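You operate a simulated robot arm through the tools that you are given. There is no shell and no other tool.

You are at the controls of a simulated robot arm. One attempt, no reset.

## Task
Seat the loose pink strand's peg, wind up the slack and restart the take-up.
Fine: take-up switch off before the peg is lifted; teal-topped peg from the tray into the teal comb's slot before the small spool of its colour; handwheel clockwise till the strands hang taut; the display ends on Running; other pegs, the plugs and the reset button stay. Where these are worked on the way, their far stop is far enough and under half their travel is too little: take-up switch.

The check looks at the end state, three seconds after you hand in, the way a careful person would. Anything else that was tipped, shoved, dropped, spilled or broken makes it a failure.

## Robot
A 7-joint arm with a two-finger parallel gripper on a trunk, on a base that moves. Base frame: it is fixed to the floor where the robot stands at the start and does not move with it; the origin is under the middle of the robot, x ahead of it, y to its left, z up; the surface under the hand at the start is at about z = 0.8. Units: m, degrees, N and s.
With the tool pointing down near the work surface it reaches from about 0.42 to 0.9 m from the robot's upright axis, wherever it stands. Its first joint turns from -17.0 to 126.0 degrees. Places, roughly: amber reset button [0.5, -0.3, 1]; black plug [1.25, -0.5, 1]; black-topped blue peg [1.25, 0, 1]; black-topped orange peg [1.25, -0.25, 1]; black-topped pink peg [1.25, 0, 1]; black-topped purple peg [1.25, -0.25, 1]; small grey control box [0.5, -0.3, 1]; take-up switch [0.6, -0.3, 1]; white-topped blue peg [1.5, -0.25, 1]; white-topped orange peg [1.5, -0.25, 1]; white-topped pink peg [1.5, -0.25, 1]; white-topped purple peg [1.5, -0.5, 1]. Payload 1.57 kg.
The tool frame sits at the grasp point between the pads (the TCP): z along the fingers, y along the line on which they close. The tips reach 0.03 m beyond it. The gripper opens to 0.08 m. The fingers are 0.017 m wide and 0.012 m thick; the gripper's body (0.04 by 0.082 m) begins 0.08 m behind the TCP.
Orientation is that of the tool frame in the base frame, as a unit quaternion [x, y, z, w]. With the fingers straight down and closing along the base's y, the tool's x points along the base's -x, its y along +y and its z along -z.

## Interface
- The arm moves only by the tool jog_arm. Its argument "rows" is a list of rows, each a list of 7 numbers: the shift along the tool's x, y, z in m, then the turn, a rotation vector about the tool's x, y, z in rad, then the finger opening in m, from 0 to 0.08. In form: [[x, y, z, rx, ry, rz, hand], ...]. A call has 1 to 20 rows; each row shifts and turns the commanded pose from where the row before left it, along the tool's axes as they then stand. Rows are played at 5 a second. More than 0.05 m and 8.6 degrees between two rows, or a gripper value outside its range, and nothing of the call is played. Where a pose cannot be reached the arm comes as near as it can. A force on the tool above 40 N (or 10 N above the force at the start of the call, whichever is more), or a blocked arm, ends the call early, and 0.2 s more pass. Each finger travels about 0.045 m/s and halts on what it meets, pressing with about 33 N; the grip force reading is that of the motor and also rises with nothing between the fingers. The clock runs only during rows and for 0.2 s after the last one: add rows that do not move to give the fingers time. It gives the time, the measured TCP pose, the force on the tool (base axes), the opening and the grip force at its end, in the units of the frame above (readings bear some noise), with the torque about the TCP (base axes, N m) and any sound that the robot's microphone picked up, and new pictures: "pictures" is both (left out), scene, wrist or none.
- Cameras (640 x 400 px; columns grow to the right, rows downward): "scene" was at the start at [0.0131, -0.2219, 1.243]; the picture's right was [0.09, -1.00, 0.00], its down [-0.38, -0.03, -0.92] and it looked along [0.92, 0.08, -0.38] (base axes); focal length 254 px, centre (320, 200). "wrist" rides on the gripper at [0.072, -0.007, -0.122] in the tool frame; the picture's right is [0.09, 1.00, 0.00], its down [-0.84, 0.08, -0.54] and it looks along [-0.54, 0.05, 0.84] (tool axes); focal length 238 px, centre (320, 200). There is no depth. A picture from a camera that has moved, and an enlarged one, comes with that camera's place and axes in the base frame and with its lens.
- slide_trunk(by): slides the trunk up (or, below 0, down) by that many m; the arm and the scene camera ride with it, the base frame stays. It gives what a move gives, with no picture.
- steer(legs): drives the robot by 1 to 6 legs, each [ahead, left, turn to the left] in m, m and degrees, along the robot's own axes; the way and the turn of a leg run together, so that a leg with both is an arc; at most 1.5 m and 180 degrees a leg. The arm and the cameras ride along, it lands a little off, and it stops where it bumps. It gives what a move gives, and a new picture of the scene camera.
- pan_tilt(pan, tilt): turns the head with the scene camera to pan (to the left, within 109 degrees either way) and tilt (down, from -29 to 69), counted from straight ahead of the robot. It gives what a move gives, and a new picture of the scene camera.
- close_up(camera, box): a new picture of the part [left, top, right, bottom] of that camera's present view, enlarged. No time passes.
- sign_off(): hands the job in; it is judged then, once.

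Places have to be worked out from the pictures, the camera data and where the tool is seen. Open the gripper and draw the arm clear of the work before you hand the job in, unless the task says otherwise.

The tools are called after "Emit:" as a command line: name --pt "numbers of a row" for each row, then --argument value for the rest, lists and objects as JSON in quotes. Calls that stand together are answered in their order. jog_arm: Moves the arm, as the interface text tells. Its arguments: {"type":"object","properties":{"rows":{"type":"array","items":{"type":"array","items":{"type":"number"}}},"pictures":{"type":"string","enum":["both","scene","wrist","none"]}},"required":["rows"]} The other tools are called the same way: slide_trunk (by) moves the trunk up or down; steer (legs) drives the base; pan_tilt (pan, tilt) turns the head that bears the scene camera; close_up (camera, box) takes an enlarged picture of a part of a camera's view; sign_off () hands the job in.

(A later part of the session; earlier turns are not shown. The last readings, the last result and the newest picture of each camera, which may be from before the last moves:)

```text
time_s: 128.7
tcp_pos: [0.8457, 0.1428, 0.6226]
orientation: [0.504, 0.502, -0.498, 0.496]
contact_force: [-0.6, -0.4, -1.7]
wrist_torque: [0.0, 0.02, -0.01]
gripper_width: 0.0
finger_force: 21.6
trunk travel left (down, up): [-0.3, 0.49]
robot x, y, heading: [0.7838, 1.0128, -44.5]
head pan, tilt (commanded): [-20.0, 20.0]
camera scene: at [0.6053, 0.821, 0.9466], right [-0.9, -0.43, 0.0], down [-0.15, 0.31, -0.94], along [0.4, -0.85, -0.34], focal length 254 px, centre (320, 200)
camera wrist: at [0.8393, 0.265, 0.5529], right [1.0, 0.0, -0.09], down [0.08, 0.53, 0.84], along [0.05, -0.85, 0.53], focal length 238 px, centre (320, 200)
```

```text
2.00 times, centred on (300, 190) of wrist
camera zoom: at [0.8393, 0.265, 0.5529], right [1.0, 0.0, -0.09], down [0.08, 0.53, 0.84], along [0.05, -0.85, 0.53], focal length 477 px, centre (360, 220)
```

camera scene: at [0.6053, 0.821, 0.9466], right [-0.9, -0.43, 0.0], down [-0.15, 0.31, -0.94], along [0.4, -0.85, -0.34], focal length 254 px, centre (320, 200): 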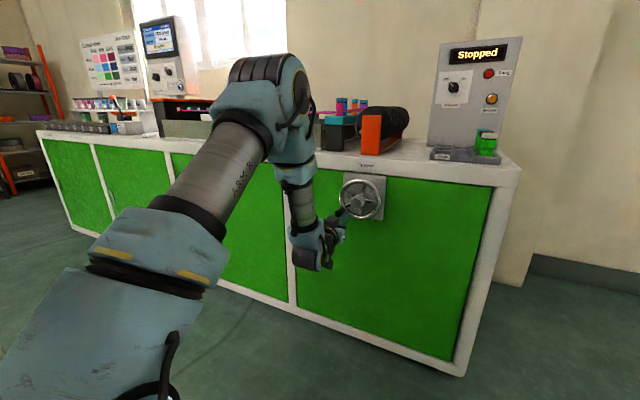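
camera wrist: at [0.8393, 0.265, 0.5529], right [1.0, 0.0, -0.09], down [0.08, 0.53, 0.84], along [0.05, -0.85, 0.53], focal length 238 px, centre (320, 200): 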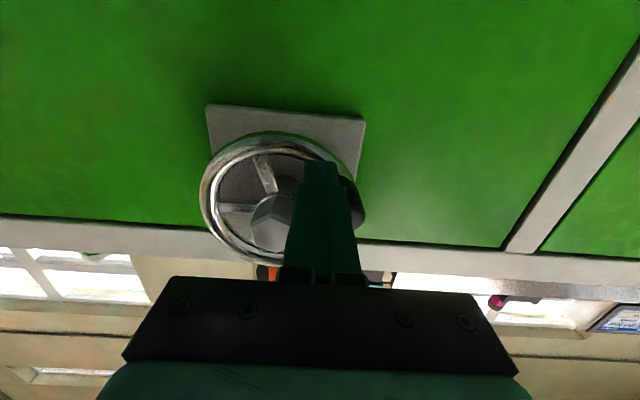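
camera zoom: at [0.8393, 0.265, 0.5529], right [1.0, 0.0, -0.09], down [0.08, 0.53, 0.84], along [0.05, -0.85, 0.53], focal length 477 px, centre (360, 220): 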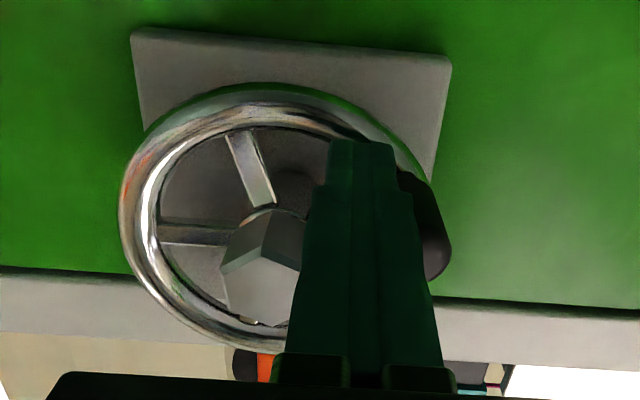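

The strands are nearly straight now with a small residual sag. I wind another quarter turn and check again.

Emit:
jog_arm --pt "-0.0053 0.0076 0 0 0 0 0.0" --pt "-0.0063 0.0067 0 0 0 0 0.0" --pt "-0.0074 0.0057 0 0 0 0 0.0" --pt "-0.0081 0.0044 0 0 0 0 0.0" --pt "-0.0087 0.0031 0 0 0 0 0.0" --pt "-0.0091 0.0017 0 0 0 0 0.0" --pt "-0.0093 0.0002 0 0 0 0 0.0" --pt "-0.0092 -0.0012 0 0 0 0 0.0" --pt "-0.0088 -0.0026 0 0 0 0 0.0" --pt "-0.0084 -0.004 0 0 0 0 0.0"

Emit:
close_up --camera "scene" --box '[290, 85, 390, 145]'

```text
time_s: 130.9
tcp_pos: [0.8641, 0.1416, 0.7029]
orientation: [0.506, 0.501, -0.499, 0.494]
contact_force: [-6.1, -0.2, -9.5]
wrist_torque: [-0.02, -0.14, 0.03]
gripper_width: 0.0002
finger_force: 21.4
trunk travel left (down, up): [-0.3, 0.49]
robot x, y, heading: [0.7828, 1.0094, -44.7]
head pan, tilt (commanded): [-20.0, 20.0]
camera scene: at [0.6051, 0.8207, 0.9466], right [-0.9, -0.43, 0.0], down [-0.15, 0.31, -0.94], along [0.4, -0.85, -0.34], focal length 254 px, centre (320, 200)
camera wrist: at [0.8576, 0.264, 0.6338], right [1.0, -0.01, -0.09], down [0.08, 0.53, 0.84], along [0.04, -0.85, 0.53], focal length 238 px, centre (320, 200)
```

scene: 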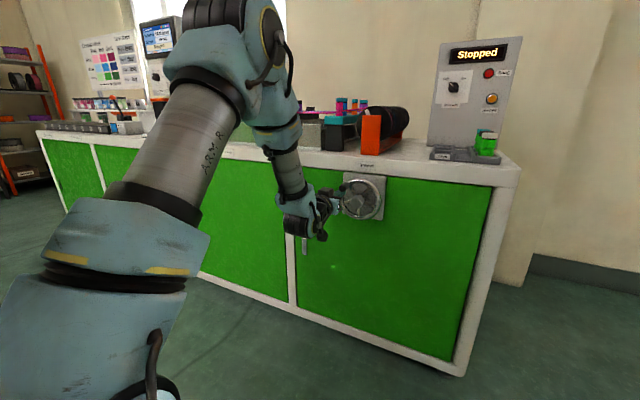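
wrist: 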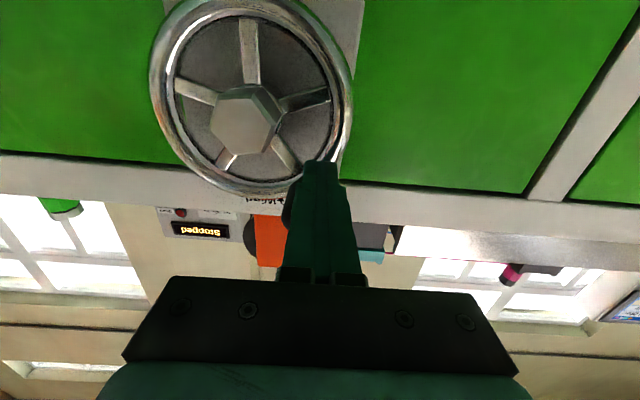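

```text
6.40 times, centred on (340, 115) of scene
camera zoom: at [0.6051, 0.8207, 0.9466], right [-0.9, -0.43, 0.0], down [-0.15, 0.31, -0.94], along [0.4, -0.85, -0.34], focal length 1623 px, centre (192, 744)
```

zoom: 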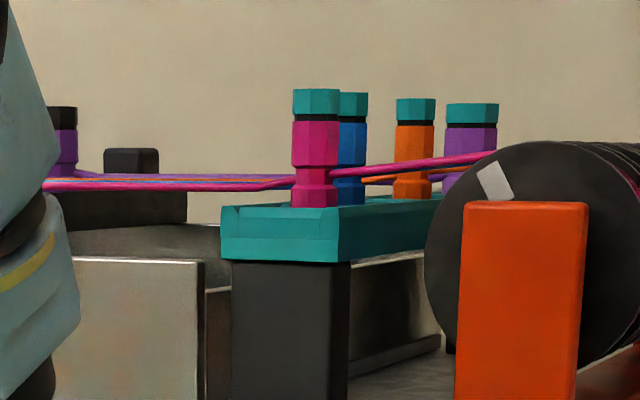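

The strands look almost perfectly straight now. I pull the hand back and aside for an unobstructed look at the whole span.

Emit:
jog_arm --pt "0.0 0.003 0 0 0 0 0.0" --pt "0 0 -0.04 0 0 0 0.0" --pt "0 0 -0.04 0 0 0 0.0" --pt "0 0.04 -0.02 0 0 0 0.0" --pt "0.01 0.045 0 0 0 0 0.0" --pt "0.02 0.045 0 0 0 0 0.0" --pt "0.02 0.045 0 0 0 0 0.0" --pt "0 0.03 0 0 0 0 0.0"

Emit:
close_up --camera "scene" --box '[220, 80, 390, 160]'

Emit:
close_up --camera "scene" --box '[320, 150, 420, 240]'

```text
time_s: 132.7
tcp_pos: [1.0733, 0.2389, 0.6564]
orientation: [0.505, 0.501, -0.499, 0.495]
contact_force: [0.0, 0.2, -0.8]
wrist_torque: [-0.02, -0.03, -0.01]
gripper_width: 0.0
finger_force: 21.3
trunk travel left (down, up): [-0.3, 0.49]
robot x, y, heading: [0.7842, 1.0128, -44.7]
head pan, tilt (commanded): [-20.0, 20.0]
camera scene: at [0.6051, 0.8211, 0.9469], right [-0.9, -0.43, 0.0], down [-0.15, 0.31, -0.94], along [0.4, -0.85, -0.34], focal length 254 px, centre (320, 200)
camera wrist: at [1.0679, 0.3619, 0.5859], right [1.0, -0.01, -0.09], down [0.08, 0.53, 0.84], along [0.04, -0.85, 0.53], focal length 238 px, centre (320, 200)
```

scene: 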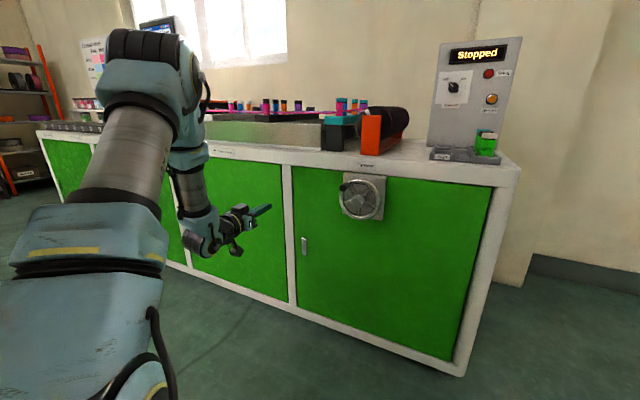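
wrist: 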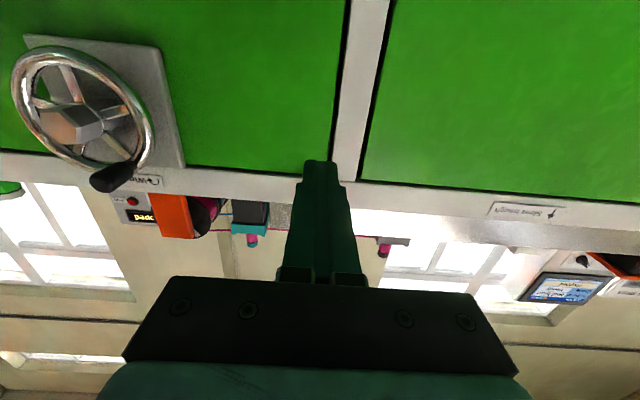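

```text
3.76 times, centred on (305, 120) of scene
camera zoom: at [0.6051, 0.8211, 0.9469], right [-0.9, -0.43, 0.0], down [-0.15, 0.31, -0.94], along [0.4, -0.85, -0.34], focal length 955 px, centre (376, 501)
```

zoom: 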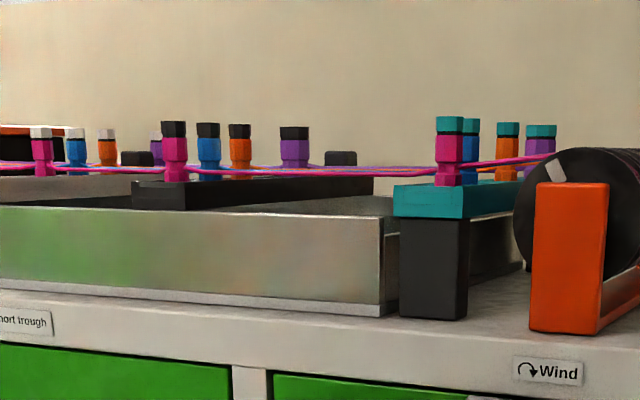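

```text
4.44 times, centred on (370, 195) of scene
camera zoom: at [0.6051, 0.8211, 0.9469], right [-0.9, -0.43, 0.0], down [-0.15, 0.31, -0.94], along [0.4, -0.85, -0.34], focal length 1127 px, centre (98, 222)
```

zoom: 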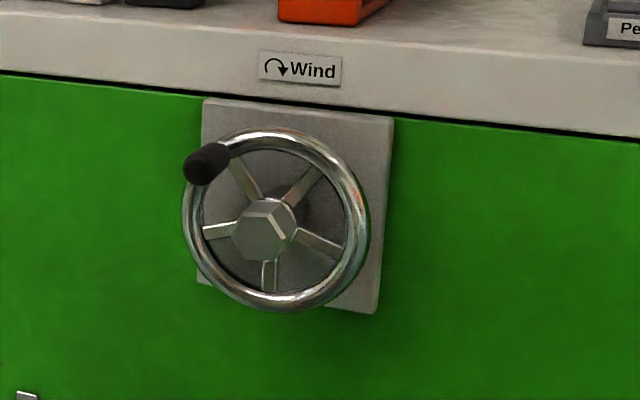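

Let me enlarge the strand spans as much as possible.

Emit:
close_up --camera "scene" --box '[215, 100, 305, 150]'

Emit:
close_up --camera "scene" --box '[280, 95, 380, 145]'

```text
7.11 times, centred on (260, 125) of scene
camera zoom: at [0.6051, 0.8211, 0.9469], right [-0.9, -0.43, 0.0], down [-0.15, 0.31, -0.94], along [0.4, -0.85, -0.34], focal length 1804 px, centre (747, 733)
```

zoom: 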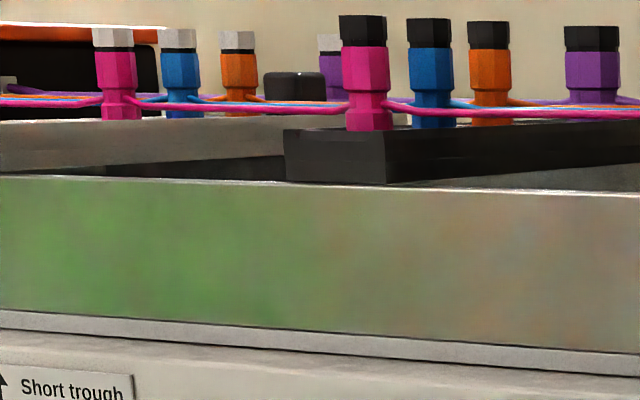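

```text
6.40 times, centred on (330, 120) of scene
camera zoom: at [0.6051, 0.8211, 0.9469], right [-0.9, -0.43, 0.0], down [-0.15, 0.31, -0.94], along [0.4, -0.85, -0.34], focal length 1623 px, centre (256, 712)
```

zoom: 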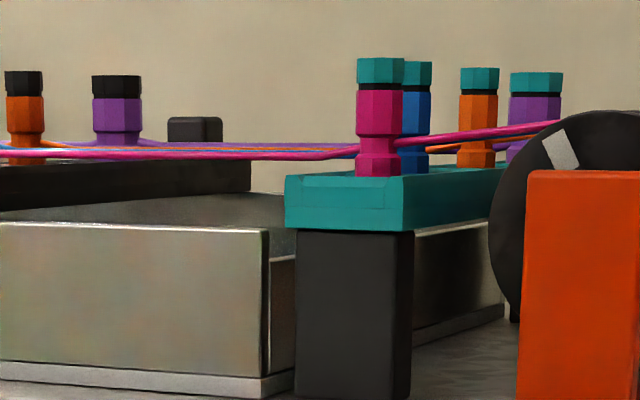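

The spans are much flatter, but measured against the line between peg necks there's still roughly 8 mm of sag, shrinking linearly with turning (about 25 mm at the start), so roughly another 0.7–0.8 turn is needed. I go back behind the handle (now at ≈326°).

Emit:
jog_arm --pt "-0.007 -0.0403 0.0078 0 0 0 0.0" --pt "-0.007 -0.0403 0.0078 0 0 0 0.0" --pt "-0.007 -0.0403 0.0078 0 0 0 0.0" --pt "-0.007 -0.0403 0.0078 0 0 0 0.0" --pt "-0.007 -0.0403 0.0078 0 0 0 0.0" --pt "0 0 0 0 0 0 0.0" --pictures "wrist"

```text
time_s: 134.1
tcp_pos: [0.8726, 0.2029, 0.6916]
orientation: [0.505, 0.5, -0.5, 0.495]
contact_force: [-0.4, 0.4, 0.1]
wrist_torque: [-0.02, 0.0, -0.03]
gripper_width: 0.0001
finger_force: 21.2
trunk travel left (down, up): [-0.3, 0.49]
robot x, y, heading: [0.7879, 1.0133, -44.6]
head pan, tilt (commanded): [-20.0, 20.0]
camera wrist: at [0.8662, 0.3248, 0.6215], right [1.0, -0.01, -0.09], down [0.08, 0.53, 0.84], along [0.04, -0.85, 0.53], focal length 238 px, centre (320, 200)
```

wrist: 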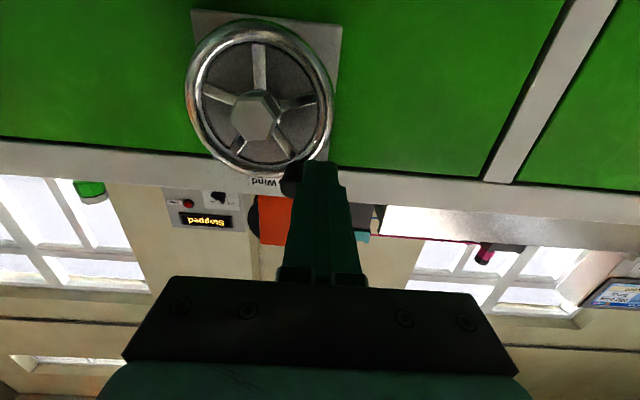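

The handle is close to the fingers, so I drop 1 cm lower first for clearance, then insert and push on around the top.

Emit:
jog_arm --pt "0.0095 0.0015 0 0 0 0 0.0" --pt "0 0 0.03 0 0 0 0.0" --pt "0 0 0.031 0 0 0 0.0" --pt "0 0 0 0 0 0 0.0" --pt "-0.0092 -0.0017 0 0 0 0 0.0" --pt "-0.0086 -0.0032 0 0 0 0 0.0" --pt "-0.0081 -0.0046 0 0 0 0 0.0" --pt "-0.0072 -0.0057 0 0 0 0 0.0" --pt "-0.0063 -0.0069 0 0 0 0 0.0" --pt "-0.0051 -0.0077 0 0 0 0 0.0" --pt "-0.0038 -0.0084 0 0 0 0 0.0" --pt "-0.0025 -0.0089 0 0 0 0 0.0" --pt "-0.0011 -0.0092 0 0 0 0 0.0" --pt "0.0004 -0.0093 0 0 0 0 0.0" --pt "0.0019 -0.0091 0 0 0 0 0.0" --pt "0.0032 -0.0086 0 0 0 0 0.0" --pt "0.0046 -0.0081 0 0 0 0 0.0" --pt "0.0057 -0.0072 0 0 0 0 0.0" --pt "0.0069 -0.0063 0 0 0 0 0.0" --pt "0.0077 -0.0051 0 0 0 0 0.0"

```text
time_s: 136.8
tcp_pos: [0.8378, 0.1425, 0.729]
orientation: [0.501, 0.507, -0.492, 0.499]
contact_force: [3.2, -1.9, -2.8]
wrist_torque: [-0.02, 0.01, 0.0]
gripper_width: 0.0
finger_force: 20.9
trunk travel left (down, up): [-0.3, 0.49]
robot x, y, heading: [0.7826, 1.0145, -44.3]
head pan, tilt (commanded): [-20.0, 20.0]
stopped in row 13: the force on the tool passed its limit at 46 N (the readings are from after the stop); the commanded pose is now the measured one
camera scene: at [0.6059, 0.8208, 0.947], right [-0.9, -0.43, 0.0], down [-0.15, 0.31, -0.94], along [0.4, -0.85, -0.34], focal length 254 px, centre (320, 200)
camera wrist: at [0.8284, 0.2646, 0.6593], right [1.0, 0.02, -0.09], down [0.07, 0.53, 0.85], along [0.06, -0.85, 0.53], focal length 238 px, centre (320, 200)
```

scene: 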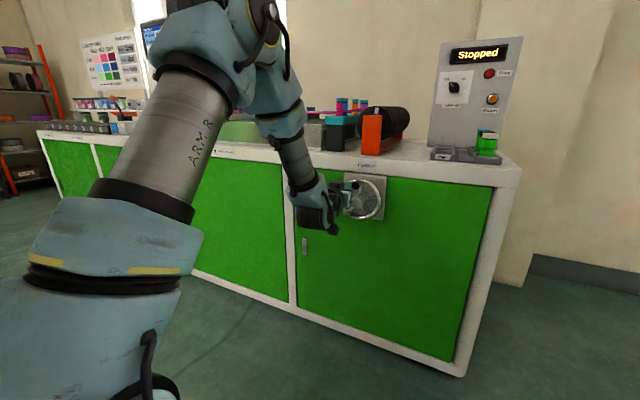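
wrist: 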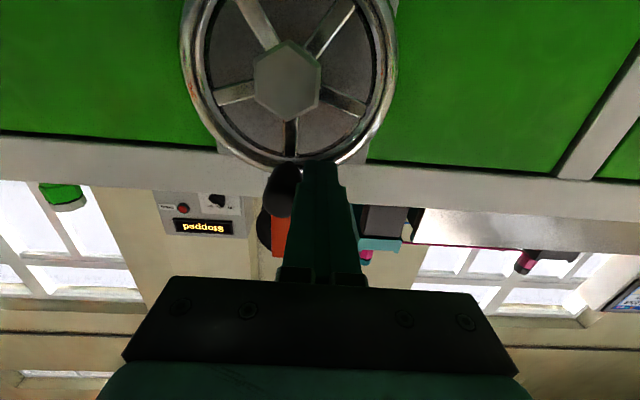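

Resistance rose sharply (46 N) with the handle back exactly at the top, i.e. two full turns. I check the strands now.

Emit:
close_up --camera "scene" --box '[290, 85, 390, 145]'

Emit:
close_up --camera "wrist" --box '[180, 20, 440, 220]'

```text
6.40 times, centred on (340, 115) of scene
camera zoom: at [0.6059, 0.8208, 0.947], right [-0.9, -0.43, 0.0], down [-0.15, 0.31, -0.94], along [0.4, -0.85, -0.34], focal length 1623 px, centre (192, 744)
```

zoom: 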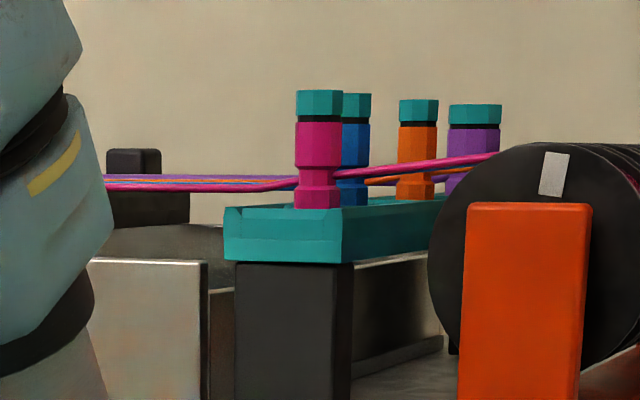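

```text
2.00 times, centred on (310, 120) of wrist
camera zoom: at [0.8284, 0.2646, 0.6593], right [1.0, 0.02, -0.09], down [0.07, 0.53, 0.85], along [0.06, -0.85, 0.53], focal length 477 px, centre (340, 360)
```

zoom: 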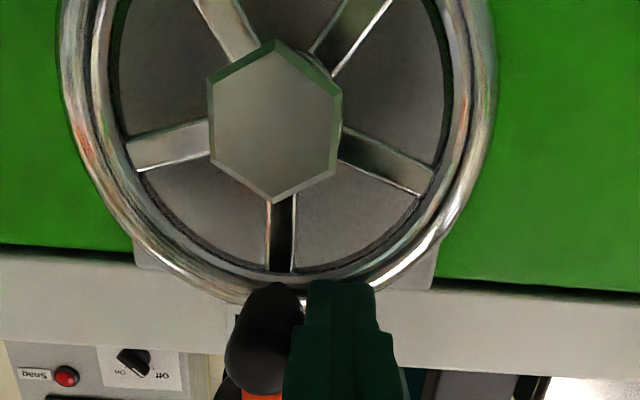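

The wheel is firmly stopped at two turns, where on the earlier pass it moved freely, so the strands have taken up all slack. I back the hand off and aside for an unobstructed check of the spans.

Emit:
jog_arm --pt "0.003 0.006 0 0 0 0 0.0" --pt "0 0 -0.04 0 0 0 0.0" --pt "0 0 -0.04 0 0 0 0.0" --pt "0 0.04 -0.025 0 0 0 0.0" --pt "0.01 0.045 0 0 0 0 0.0" --pt "0.02 0.045 0 0 0 0 0.0" --pt "0.02 0.045 0 0 0 0 0.0" --pt "0 0.045 0 0 0 0 0.0" --pictures "scene"

Emit:
close_up --camera "scene" --box '[220, 80, 390, 160]'

Emit:
close_up --camera "scene" --box '[265, 100, 345, 130]'

Emit:
close_up --camera "scene" --box '[320, 150, 420, 240]'

```text
time_s: 138.6
tcp_pos: [1.0601, 0.2505, 0.6779]
orientation: [0.501, 0.507, -0.492, 0.499]
contact_force: [0.1, 0.2, 0.3]
wrist_torque: [-0.02, -0.01, 0.02]
gripper_width: 0.0
finger_force: 20.8
trunk travel left (down, up): [-0.3, 0.49]
robot x, y, heading: [0.7855, 1.0143, -44.3]
head pan, tilt (commanded): [-20.0, 20.0]
camera scene: at [0.6056, 0.8211, 0.9468], right [-0.9, -0.43, 0.0], down [-0.15, 0.31, -0.94], along [0.4, -0.85, -0.34], focal length 254 px, centre (320, 200)
```

scene: 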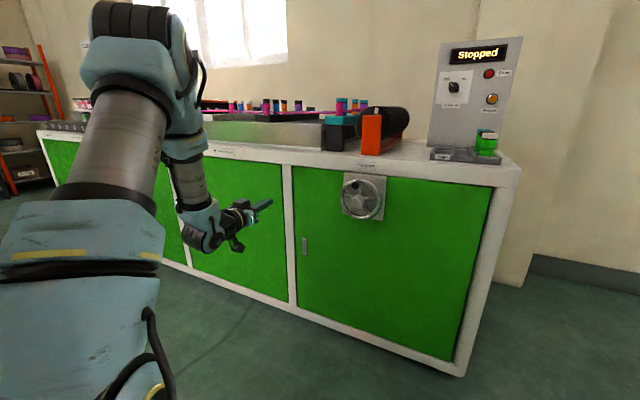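

```text
3.76 times, centred on (305, 120) of scene
camera zoom: at [0.6056, 0.8211, 0.9468], right [-0.9, -0.43, 0.0], down [-0.15, 0.31, -0.94], along [0.4, -0.85, -0.34], focal length 955 px, centre (376, 501)
```

zoom: 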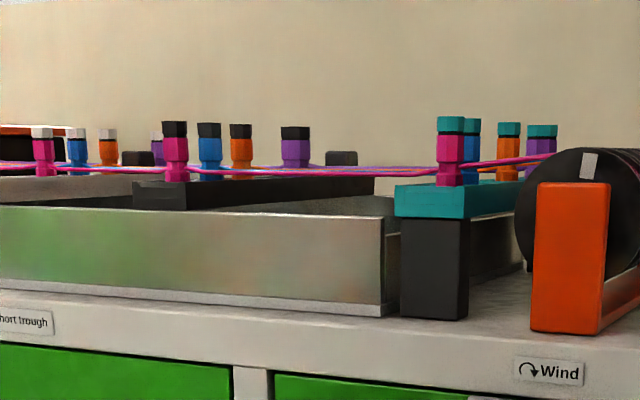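

```text
8.00 times, centred on (305, 115) of scene
camera zoom: at [0.6056, 0.8211, 0.9468], right [-0.9, -0.43, 0.0], down [-0.15, 0.31, -0.94], along [0.4, -0.85, -0.34], focal length 2029 px, centre (440, 880)
```

zoom: 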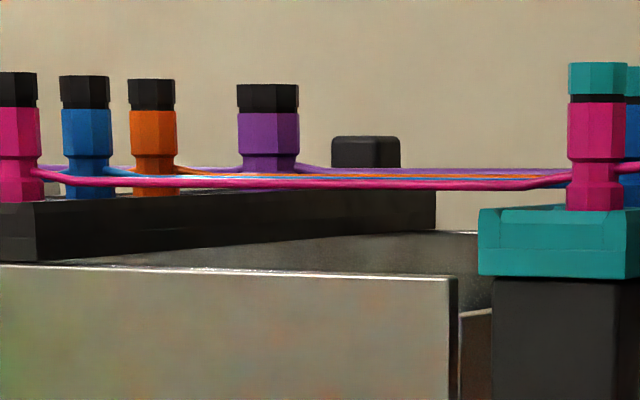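

```text
4.44 times, centred on (370, 195) of scene
camera zoom: at [0.6056, 0.8211, 0.9468], right [-0.9, -0.43, 0.0], down [-0.15, 0.31, -0.94], along [0.4, -0.85, -0.34], focal length 1127 px, centre (98, 222)
```

zoom: 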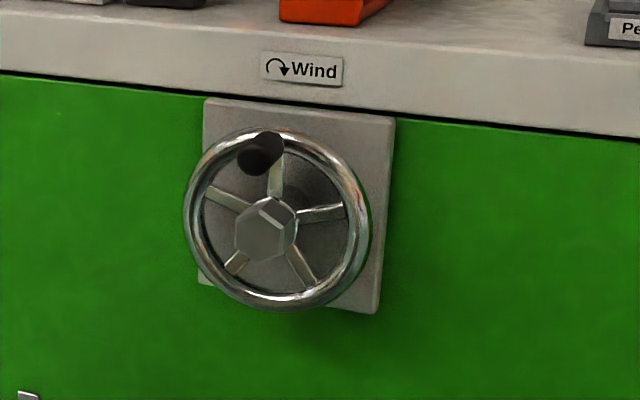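

The spans are now straight, and the handle sits at the top. To be sure the wheel is really at its limit and not jammed, I'll give it one more careful push from behind and watch how it reacts.

Emit:
jog_arm --pt "-0.0074 -0.0404 0.01 0 0 0 0.0" --pt "-0.0074 -0.0404 0.01 0 0 0 0.0" --pt "-0.0074 -0.0404 0.01 0 0 0 0.0" --pt "-0.0074 -0.0404 0.01 0 0 0 0.0" --pt "-0.0074 -0.0404 0.01 0 0 0 0.0" --pt "0 0 0.03 0 0 0 0.0" --pt "0 0 0.03 0 0 0 0.0" --pt "-0.0063 -0.0069 0 0 0 0 0.0" --pt "-0.0051 -0.0077 0 0 0 0 0.0" --pt "-0.0038 -0.0084 0 0 0 0 0.0" --pt "-0.0013 -0.0045 0 0 0 0 0.0" --pt "0 0 0 0 0 0 0.0"

```text
time_s: 141.4
tcp_pos: [0.8397, 0.1393, 0.7278]
orientation: [0.499, 0.512, -0.487, 0.502]
contact_force: [2.8, 1.7, -1.6]
wrist_torque: [-0.03, 0.02, -0.06]
gripper_width: 0.0
finger_force: 21.5
trunk travel left (down, up): [-0.3, 0.49]
robot x, y, heading: [0.7815, 1.0148, -44.3]
head pan, tilt (commanded): [-20.0, 20.0]
stopped in row 12: the force on the tool passed its limit at 41 N (the readings are from after the stop); the commanded pose is now the measured one
camera scene: at [0.6063, 0.8209, 0.9471], right [-0.9, -0.43, 0.0], down [-0.15, 0.31, -0.94], along [0.41, -0.85, -0.34], focal length 254 px, centre (320, 200)
camera wrist: at [0.83, 0.2608, 0.6585], right [1.0, 0.03, -0.09], down [0.06, 0.53, 0.85], along [0.07, -0.85, 0.52], focal length 238 px, centre (320, 200)
```

scene: 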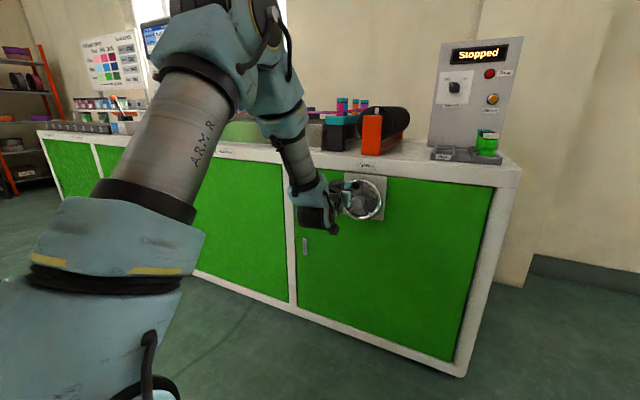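
wrist: 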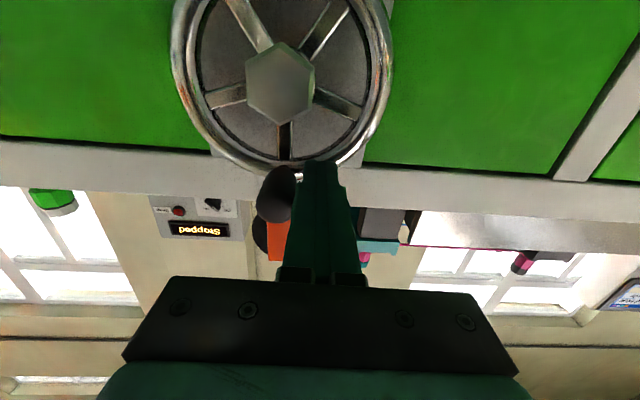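

A firm stop again at the same angle: the wheel is fully wound and the strands taut. I retract the hand from the wheel and raise the trunk back up.

Emit:
jog_arm --pt "0.002 0.006 0 0 0 0 0.0" --pt "0 0 -0.04 0 0 0 0.0" --pt "0 0 -0.04 0 0 0 0.0" --pt "0 0 -0.04 0 0 0 0.05" --pt "0 0 0 0 0 0 0.05" --pictures "none"

Emit:
slide_trunk --by 0.33

```text
time_s: 142.6
tcp_pos: [0.8417, 0.2596, 0.7276]
orientation: [0.499, 0.512, -0.487, 0.502]
contact_force: [-0.7, 0.9, 0.1]
wrist_torque: [0.03, 0.0, -0.01]
gripper_width: 0.0495
finger_force: 0.7
trunk travel left (down, up): [-0.3, 0.49]
robot x, y, heading: [0.7837, 1.0174, -44.5]
head pan, tilt (commanded): [-20.0, 20.0]
```

```text
time_s: 145.8
tcp_pos: [0.8416, 0.2587, 1.0582]
orientation: [0.499, 0.51, -0.489, 0.501]
contact_force: [0.2, 0.1, -0.2]
wrist_torque: [-0.01, 0.04, -0.02]
gripper_width: 0.0501
finger_force: 0.0
trunk travel left (down, up): [-0.63, 0.16]
robot x, y, heading: [0.7822, 1.0116, -44.3]
head pan, tilt (commanded): [-20.0, 20.0]
```

Now a small orientation fix and a 5 cm lift, then I drive to the control box side, keeping the platform clear of the bench.

Emit:
jog_arm --pt "0 0 0 0.0234 -0.0186 -0.0014 0.05" --pt "-0.04 0 0 0 0 0 0.05" --pt "0 0 0 0 0 0 0.05" --pictures "none"

Emit:
steer --legs '[[0.147, -0.35, 0]]'

```text
time_s: 146.6
tcp_pos: [0.8416, 0.2585, 1.0978]
orientation: [0.5, 0.501, -0.499, 0.5]
contact_force: [1.2, -0.8, -0.7]
wrist_torque: [-0.02, -0.02, 0.01]
gripper_width: 0.0502
finger_force: 0.1
trunk travel left (down, up): [-0.63, 0.16]
robot x, y, heading: [0.7847, 1.0164, -44.6]
head pan, tilt (commanded): [-20.0, 20.0]
```

```text
time_s: 149.0
tcp_pos: [0.6984, -0.0928, 1.097]
orientation: [0.501, 0.5, -0.5, 0.499]
contact_force: [1.0, 0.7, 0.5]
wrist_torque: [0.01, 0.01, 0.01]
gripper_width: 0.0498
finger_force: 0.1
trunk travel left (down, up): [-0.63, 0.16]
robot x, y, heading: [0.6441, 0.6594, -44.7]
head pan, tilt (commanded): [-20.0, 20.0]
camera scene: at [0.465, 0.4692, 1.2768], right [-0.9, -0.43, 0.0], down [-0.15, 0.31, -0.94], along [0.4, -0.85, -0.34], focal length 254 px, centre (320, 200)
```

scene: 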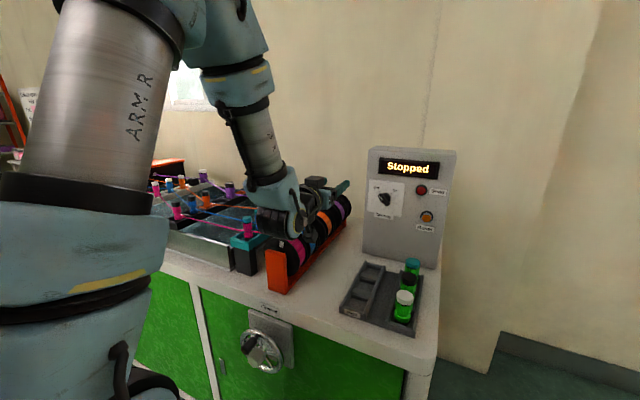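

Good position, and from here the strands can be seen from above. I look at them once more, then continue the drive.

Emit:
close_up --camera "scene" --box '[130, 150, 350, 290]'

Emit:
steer --legs '[[0.003, -0.12, 0]]'

```text
2.86 times, centred on (240, 220) of scene
camera zoom: at [0.465, 0.4692, 1.2768], right [-0.9, -0.43, 0.0], down [-0.15, 0.31, -0.94], along [0.4, -0.85, -0.34], focal length 725 px, centre (549, 143)
```

zoom: 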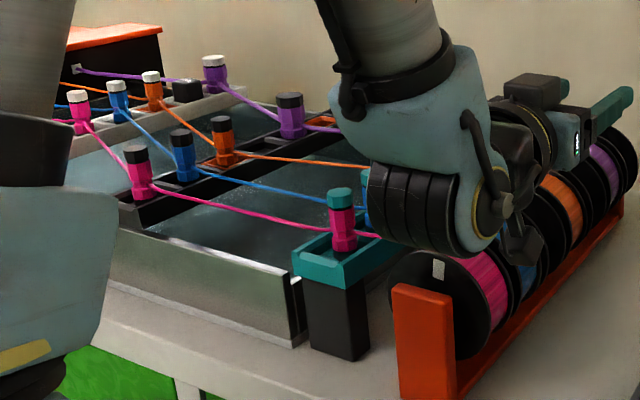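

```text
time_s: 150.2
tcp_pos: [0.6145, -0.182, 1.0973]
orientation: [0.5, 0.5, -0.499, 0.5]
contact_force: [0.9, -0.3, -0.7]
wrist_torque: [0.0, 0.01, 0.01]
gripper_width: 0.0499
finger_force: 0.0
trunk travel left (down, up): [-0.63, 0.16]
robot x, y, heading: [0.5612, 0.575, -44.7]
head pan, tilt (commanded): [-20.0, 20.0]
camera scene: at [0.3819, 0.3809, 1.2768], right [-0.9, -0.43, 0.0], down [-0.15, 0.31, -0.94], along [0.4, -0.85, -0.34], focal length 254 px, centre (320, 200)
```

scene: 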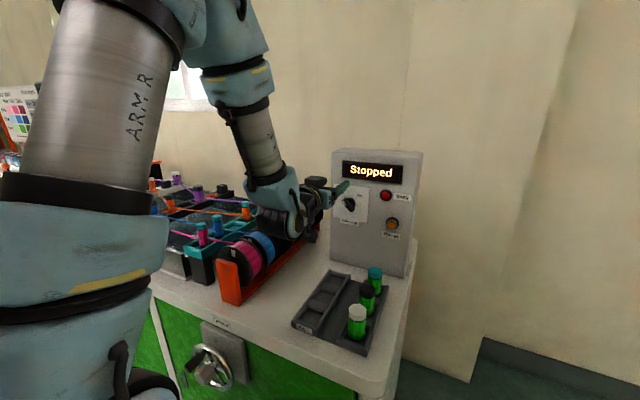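

The strands run straight from comb to comb. Now I roll the hand to the knob's Off orientation (φ≈−38°) and line up in front of it.

Emit:
jog_arm --pt "0 0 -0.01 0 0 -0.1326 0.05" --pt "0 0 0 0 0 -0.1326 0.05" --pt "0 0 0 0 0 -0.1326 0.05" --pt "0 0 0 0 0 -0.1326 0.05" --pt "0 0 0 0 0 -0.1326 0.05" --pt "0.0372 0.0199 0 0 0 0 0.05" --pt "0.0371 0.0198 0 0 0 0 0.05" --pt "0 0 0 0 0 0 0.05"

Emit:
close_up --camera "wrist" --box '[220, 40, 420, 200]'

Emit:
close_up --camera "scene" --box '[290, 140, 430, 260]'

```text
time_s: 152.1
tcp_pos: [0.6008, -0.1713, 1.0133]
orientation: [0.311, 0.636, -0.634, 0.31]
contact_force: [-0.2, 0.0, 0.9]
wrist_torque: [0.0, -0.02, -0.01]
gripper_width: 0.0502
finger_force: 0.0
trunk travel left (down, up): [-0.63, 0.16]
robot x, y, heading: [0.5586, 0.5734, -45.1]
head pan, tilt (commanded): [-20.0, 20.0]
camera scene: at [0.3819, 0.381, 1.2769], right [-0.9, -0.43, 0.0], down [-0.15, 0.31, -0.94], along [0.4, -0.85, -0.34], focal length 254 px, centre (320, 200)
camera wrist: at [0.5506, -0.0505, 0.9624], right [0.73, 0.0, -0.69], down [0.58, 0.54, 0.61], along [0.37, -0.84, 0.39], focal length 238 px, centre (320, 200)
```

scene: 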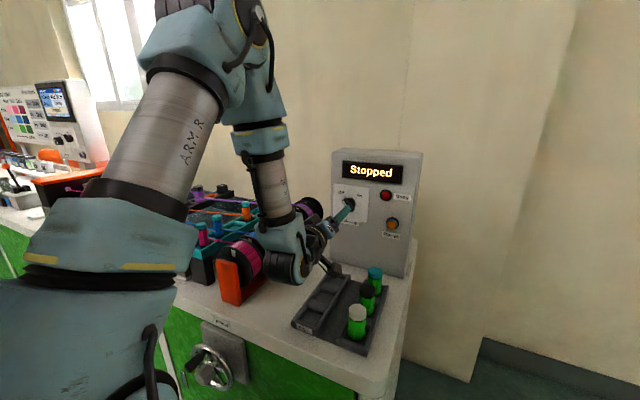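
wrist: 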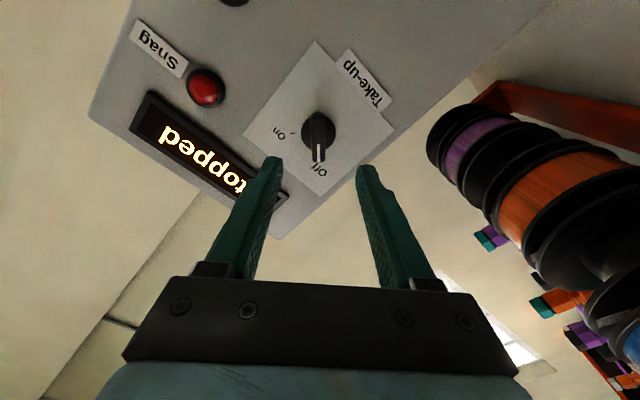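

```text
2.50 times, centred on (320, 120) of wrist
camera zoom: at [0.5506, -0.0505, 0.9624], right [0.73, 0.0, -0.69], down [0.58, 0.54, 0.61], along [0.37, -0.84, 0.39], focal length 596 px, centre (320, 400)
```

zoom: 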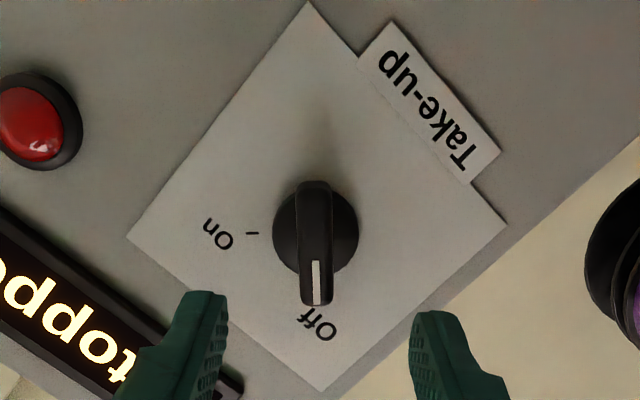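

```text
3.33 times, centred on (360, 200) of scene
camera zoom: at [0.3819, 0.381, 1.2769], right [-0.9, -0.43, 0.0], down [-0.15, 0.31, -0.94], along [0.4, -0.85, -0.34], focal length 846 px, centre (187, 200)
```

zoom: 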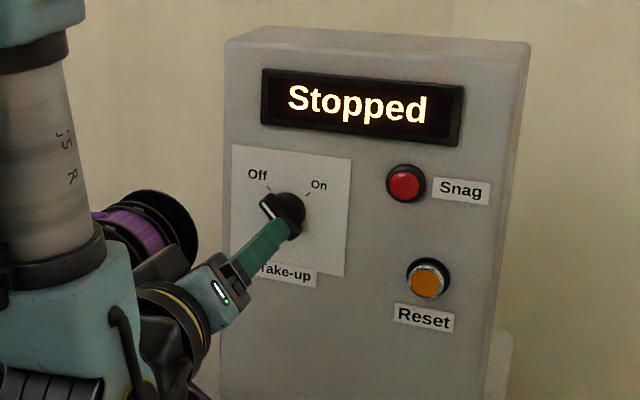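

The bar is nearly aligned: 2 mm and 3.6 mm offsets to correct. I advance to bring the tips just short of gripping depth.

Emit:
jog_arm --pt "0.0036 -0.0019 0 0 0 0 0.05" --pt "0 0 0.03 0 0 0 0.05" --pt "0 0 0.03 0 0 0 0.05" --pt "0 0 0 0 0 0 0.05" --pictures "wrist"

Emit:
close_up --camera "wrist" --box '[240, 80, 400, 220]'

Emit:
close_up --camera "scene" --box '[290, 140, 430, 260]'

```text
time_s: 153.1
tcp_pos: [0.597, -0.2329, 1.0134]
orientation: [0.311, 0.636, -0.635, 0.309]
contact_force: [-0.3, 0.9, -0.2]
wrist_torque: [-0.02, -0.03, -0.01]
gripper_width: 0.05
finger_force: 0.0
trunk travel left (down, up): [-0.63, 0.16]
robot x, y, heading: [0.5591, 0.5715, -44.4]
head pan, tilt (commanded): [-20.0, 20.0]
camera wrist: at [0.5468, -0.1109, 0.9609], right [0.73, 0.0, -0.69], down [0.58, 0.54, 0.61], along [0.37, -0.84, 0.39], focal length 238 px, centre (320, 200)
```

wrist: 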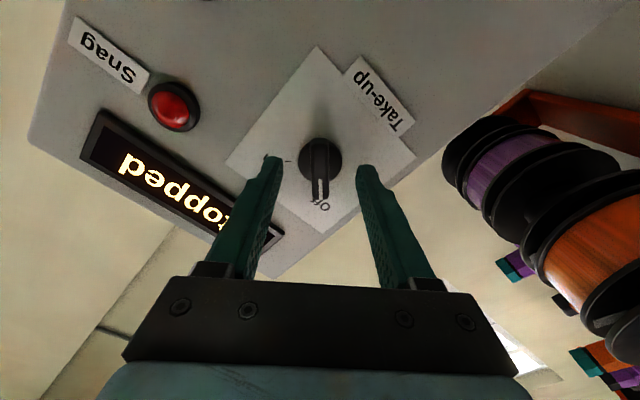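

```text
2.86 times, centred on (320, 150) of wrist
camera zoom: at [0.5468, -0.1109, 0.9609], right [0.73, 0.0, -0.69], down [0.58, 0.54, 0.61], along [0.37, -0.84, 0.39], focal length 681 px, centre (320, 343)
```

zoom: 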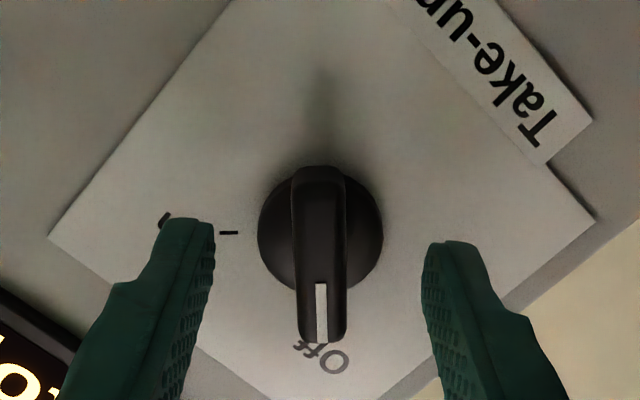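

```text
3.33 times, centred on (360, 200) of scene
camera zoom: at [0.3819, 0.3809, 1.2768], right [-0.9, -0.43, 0.0], down [-0.15, 0.31, -0.94], along [0.4, -0.85, -0.34], focal length 846 px, centre (187, 200)
```

zoom: 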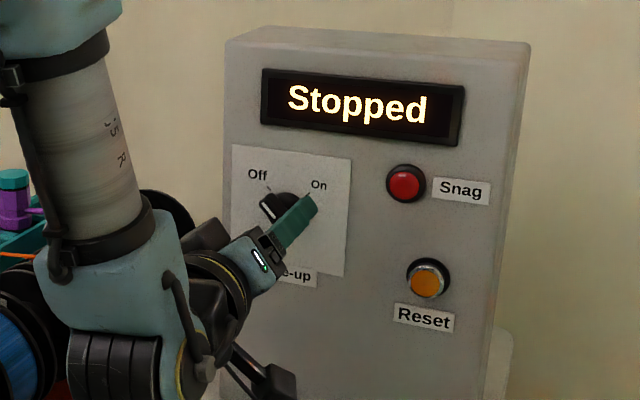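

Well centred. I advance 11 mm and grip the bar.

Emit:
jog_arm --pt "0 0 0.011 0 0 0 0.05" --pt "0 0 0 0 0 0 0.0" --pt "0 0 0 0 0 0 0.0" --pt "0 0 0 0 0 0 0.0" --pt "0 0 0 0 0 0 0.0" --pictures "wrist"

```text
time_s: 154.2
tcp_pos: [0.5976, -0.2424, 1.0128]
orientation: [0.31, 0.636, -0.635, 0.31]
contact_force: [1.5, -0.8, -1.1]
wrist_torque: [0.0, 0.0, -0.23]
gripper_width: 0.013
finger_force: 29.4
trunk travel left (down, up): [-0.63, 0.16]
robot x, y, heading: [0.5614, 0.5732, -44.4]
head pan, tilt (commanded): [-20.0, 20.0]
camera wrist: at [0.547, -0.1219, 0.9606], right [0.73, 0.0, -0.69], down [0.58, 0.54, 0.61], along [0.37, -0.84, 0.39], focal length 238 px, centre (320, 200)
```

wrist: 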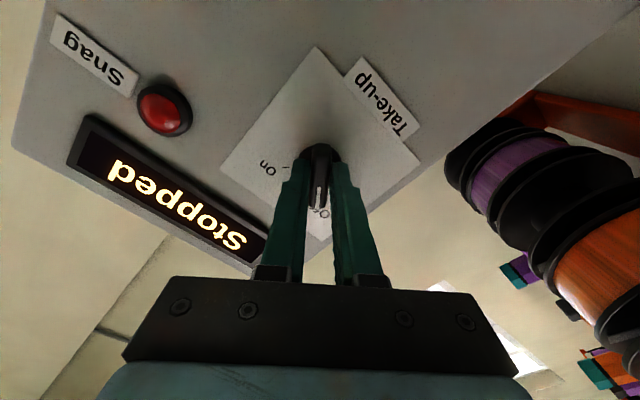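

Gripped at 13 mm. I now rotate clockwise (+ about tool z) toward On.

Emit:
jog_arm --pt "0 0 0 0 0 0.14 0.0" --pt "0 0 0 0 0 0.14 0.0" --pt "0 0 0 0 0 0.14 0.0" --pt "0 0 0 0 0 0.14 0.0" --pt "0 0 0 0 0 0.14 0.0" --pt "0 0 0 0 0 0.14 0.0" --pt "0 0 0 0 0 0.14 0.0" --pt "0 0 0 0 0 0.14 0.0" --pt "0 0 0 0 0 0.14 0.0" --pt "0 0 0 0 0 0.14 0.0" --pt "0 0 0 0 0 0.14 0.0"

Emit:
close_up --camera "scene" --box '[290, 140, 430, 260]'

Emit:
close_up --camera "wrist" --box '[220, 60, 420, 240]'

```text
time_s: 156.7
tcp_pos: [0.5997, -0.2428, 1.0126]
orientation: [0.665, 0.241, -0.238, 0.665]
contact_force: [30.3, -6.5, 5.4]
wrist_torque: [0.14, 0.73, 0.25]
gripper_width: 0.0141
finger_force: 30.8
trunk travel left (down, up): [-0.63, 0.16]
robot x, y, heading: [0.5618, 0.574, -44.5]
head pan, tilt (commanded): [-20.0, 20.0]
camera scene: at [0.3835, 0.3808, 1.2772], right [-0.9, -0.43, 0.0], down [-0.15, 0.31, -0.94], along [0.4, -0.85, -0.34], focal length 254 px, centre (320, 200)
camera wrist: at [0.6504, -0.1217, 0.9625], right [0.71, 0.0, 0.71], down [-0.6, 0.54, 0.59], along [-0.38, -0.84, 0.38], focal length 238 px, centre (320, 200)
```

scene: 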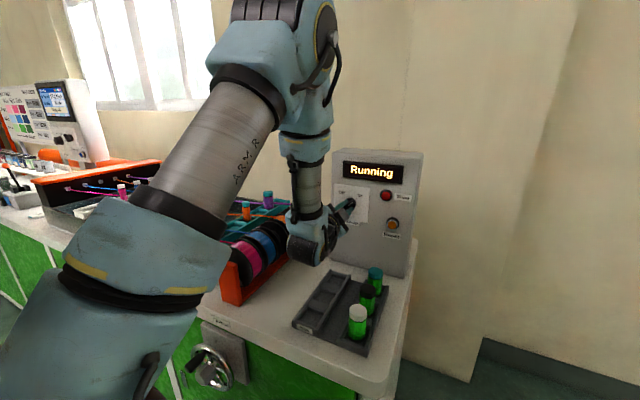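
wrist: 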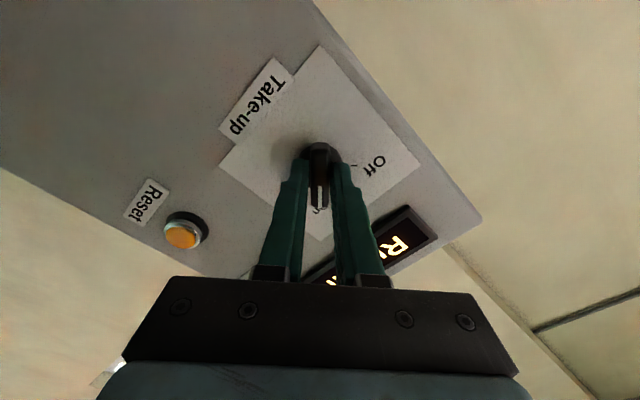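

```text
3.33 times, centred on (360, 200) of scene
camera zoom: at [0.3835, 0.3808, 1.2772], right [-0.9, -0.43, 0.0], down [-0.15, 0.31, -0.94], along [0.4, -0.85, -0.34], focal length 846 px, centre (187, 200)
```

zoom: 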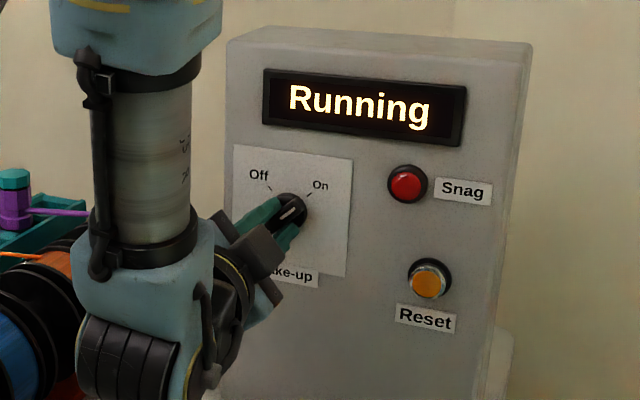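

```text
2.22 times, centred on (320, 150) of wrist
camera zoom: at [0.6504, -0.1217, 0.9625], right [0.71, 0.0, 0.71], down [-0.6, 0.54, 0.59], along [-0.38, -0.84, 0.38], focal length 530 px, centre (320, 311)
```

zoom: 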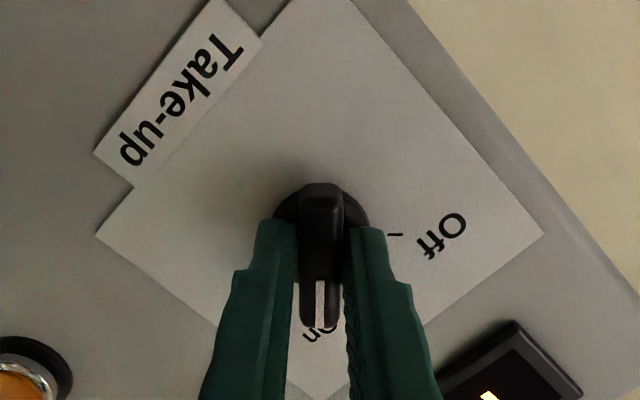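

The display reads "Running" and the knob is on its On stop. I relieve the pressure, open the fingers and back straight off.

Emit:
jog_arm --pt "0 0 0 0 0 -0.04 0.0" --pt "0 0 0 0 0 0 0.05" --pt "0 0 0 0 0 0 0.05" --pt "0 0 0 0 0 0 0.05" --pt "0 0 -0.02 0 0 0 0.05" --pt "0 0 -0.03 0 0 0 0.05" --pt "0 0 -0.03 0 0 0 0.05" --pt "0 0 0 0 0 0 0.05"

Emit:
close_up --camera "scene" --box '[290, 140, 430, 260]'

Emit:
close_up --camera "wrist" --box '[220, 40, 420, 200]'

```text
time_s: 158.4
tcp_pos: [0.5965, -0.1623, 1.014]
orientation: [0.661, 0.253, -0.253, 0.659]
contact_force: [-0.2, 0.5, -0.2]
wrist_torque: [0.0, 0.0, -0.01]
gripper_width: 0.0499
finger_force: 0.2
trunk travel left (down, up): [-0.63, 0.16]
robot x, y, heading: [0.559, 0.5732, -44.5]
head pan, tilt (commanded): [-20.0, 20.0]
camera scene: at [0.382, 0.3808, 1.2768], right [-0.9, -0.43, 0.0], down [-0.15, 0.31, -0.94], along [0.4, -0.85, -0.34], focal length 254 px, centre (320, 200)
camera wrist: at [0.6455, -0.041, 0.9604], right [0.74, 0.0, 0.68], down [-0.57, 0.54, 0.62], along [-0.37, -0.84, 0.4], focal length 238 px, centre (320, 200)
```

scene: 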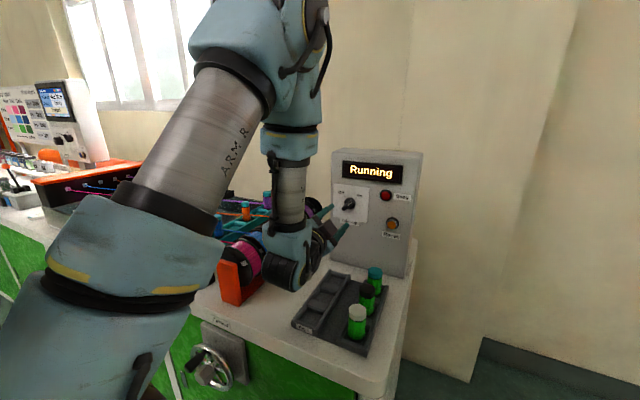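
wrist: 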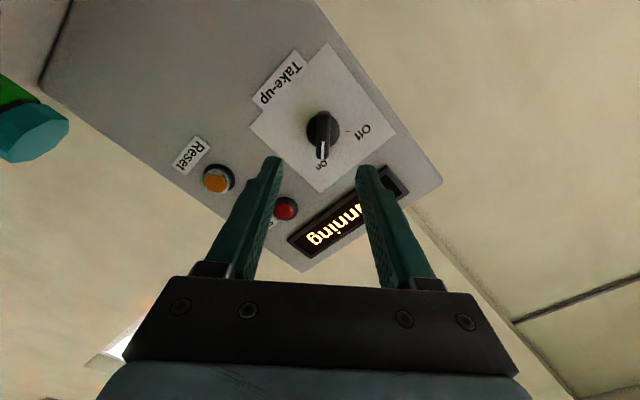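

```text
3.33 times, centred on (360, 200) of scene
camera zoom: at [0.382, 0.3808, 1.2768], right [-0.9, -0.43, 0.0], down [-0.15, 0.31, -0.94], along [0.4, -0.85, -0.34], focal length 846 px, centre (187, 200)
```

zoom: 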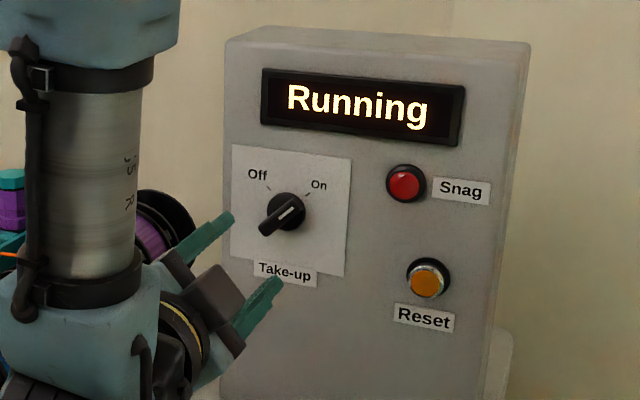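

```text
2.50 times, centred on (320, 120) of wrist
camera zoom: at [0.6455, -0.041, 0.9604], right [0.74, 0.0, 0.68], down [-0.57, 0.54, 0.62], along [-0.37, -0.84, 0.4], focal length 596 px, centre (320, 400)
```

zoom: 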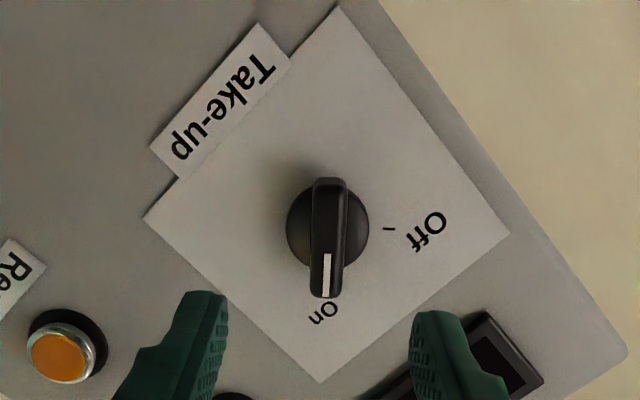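

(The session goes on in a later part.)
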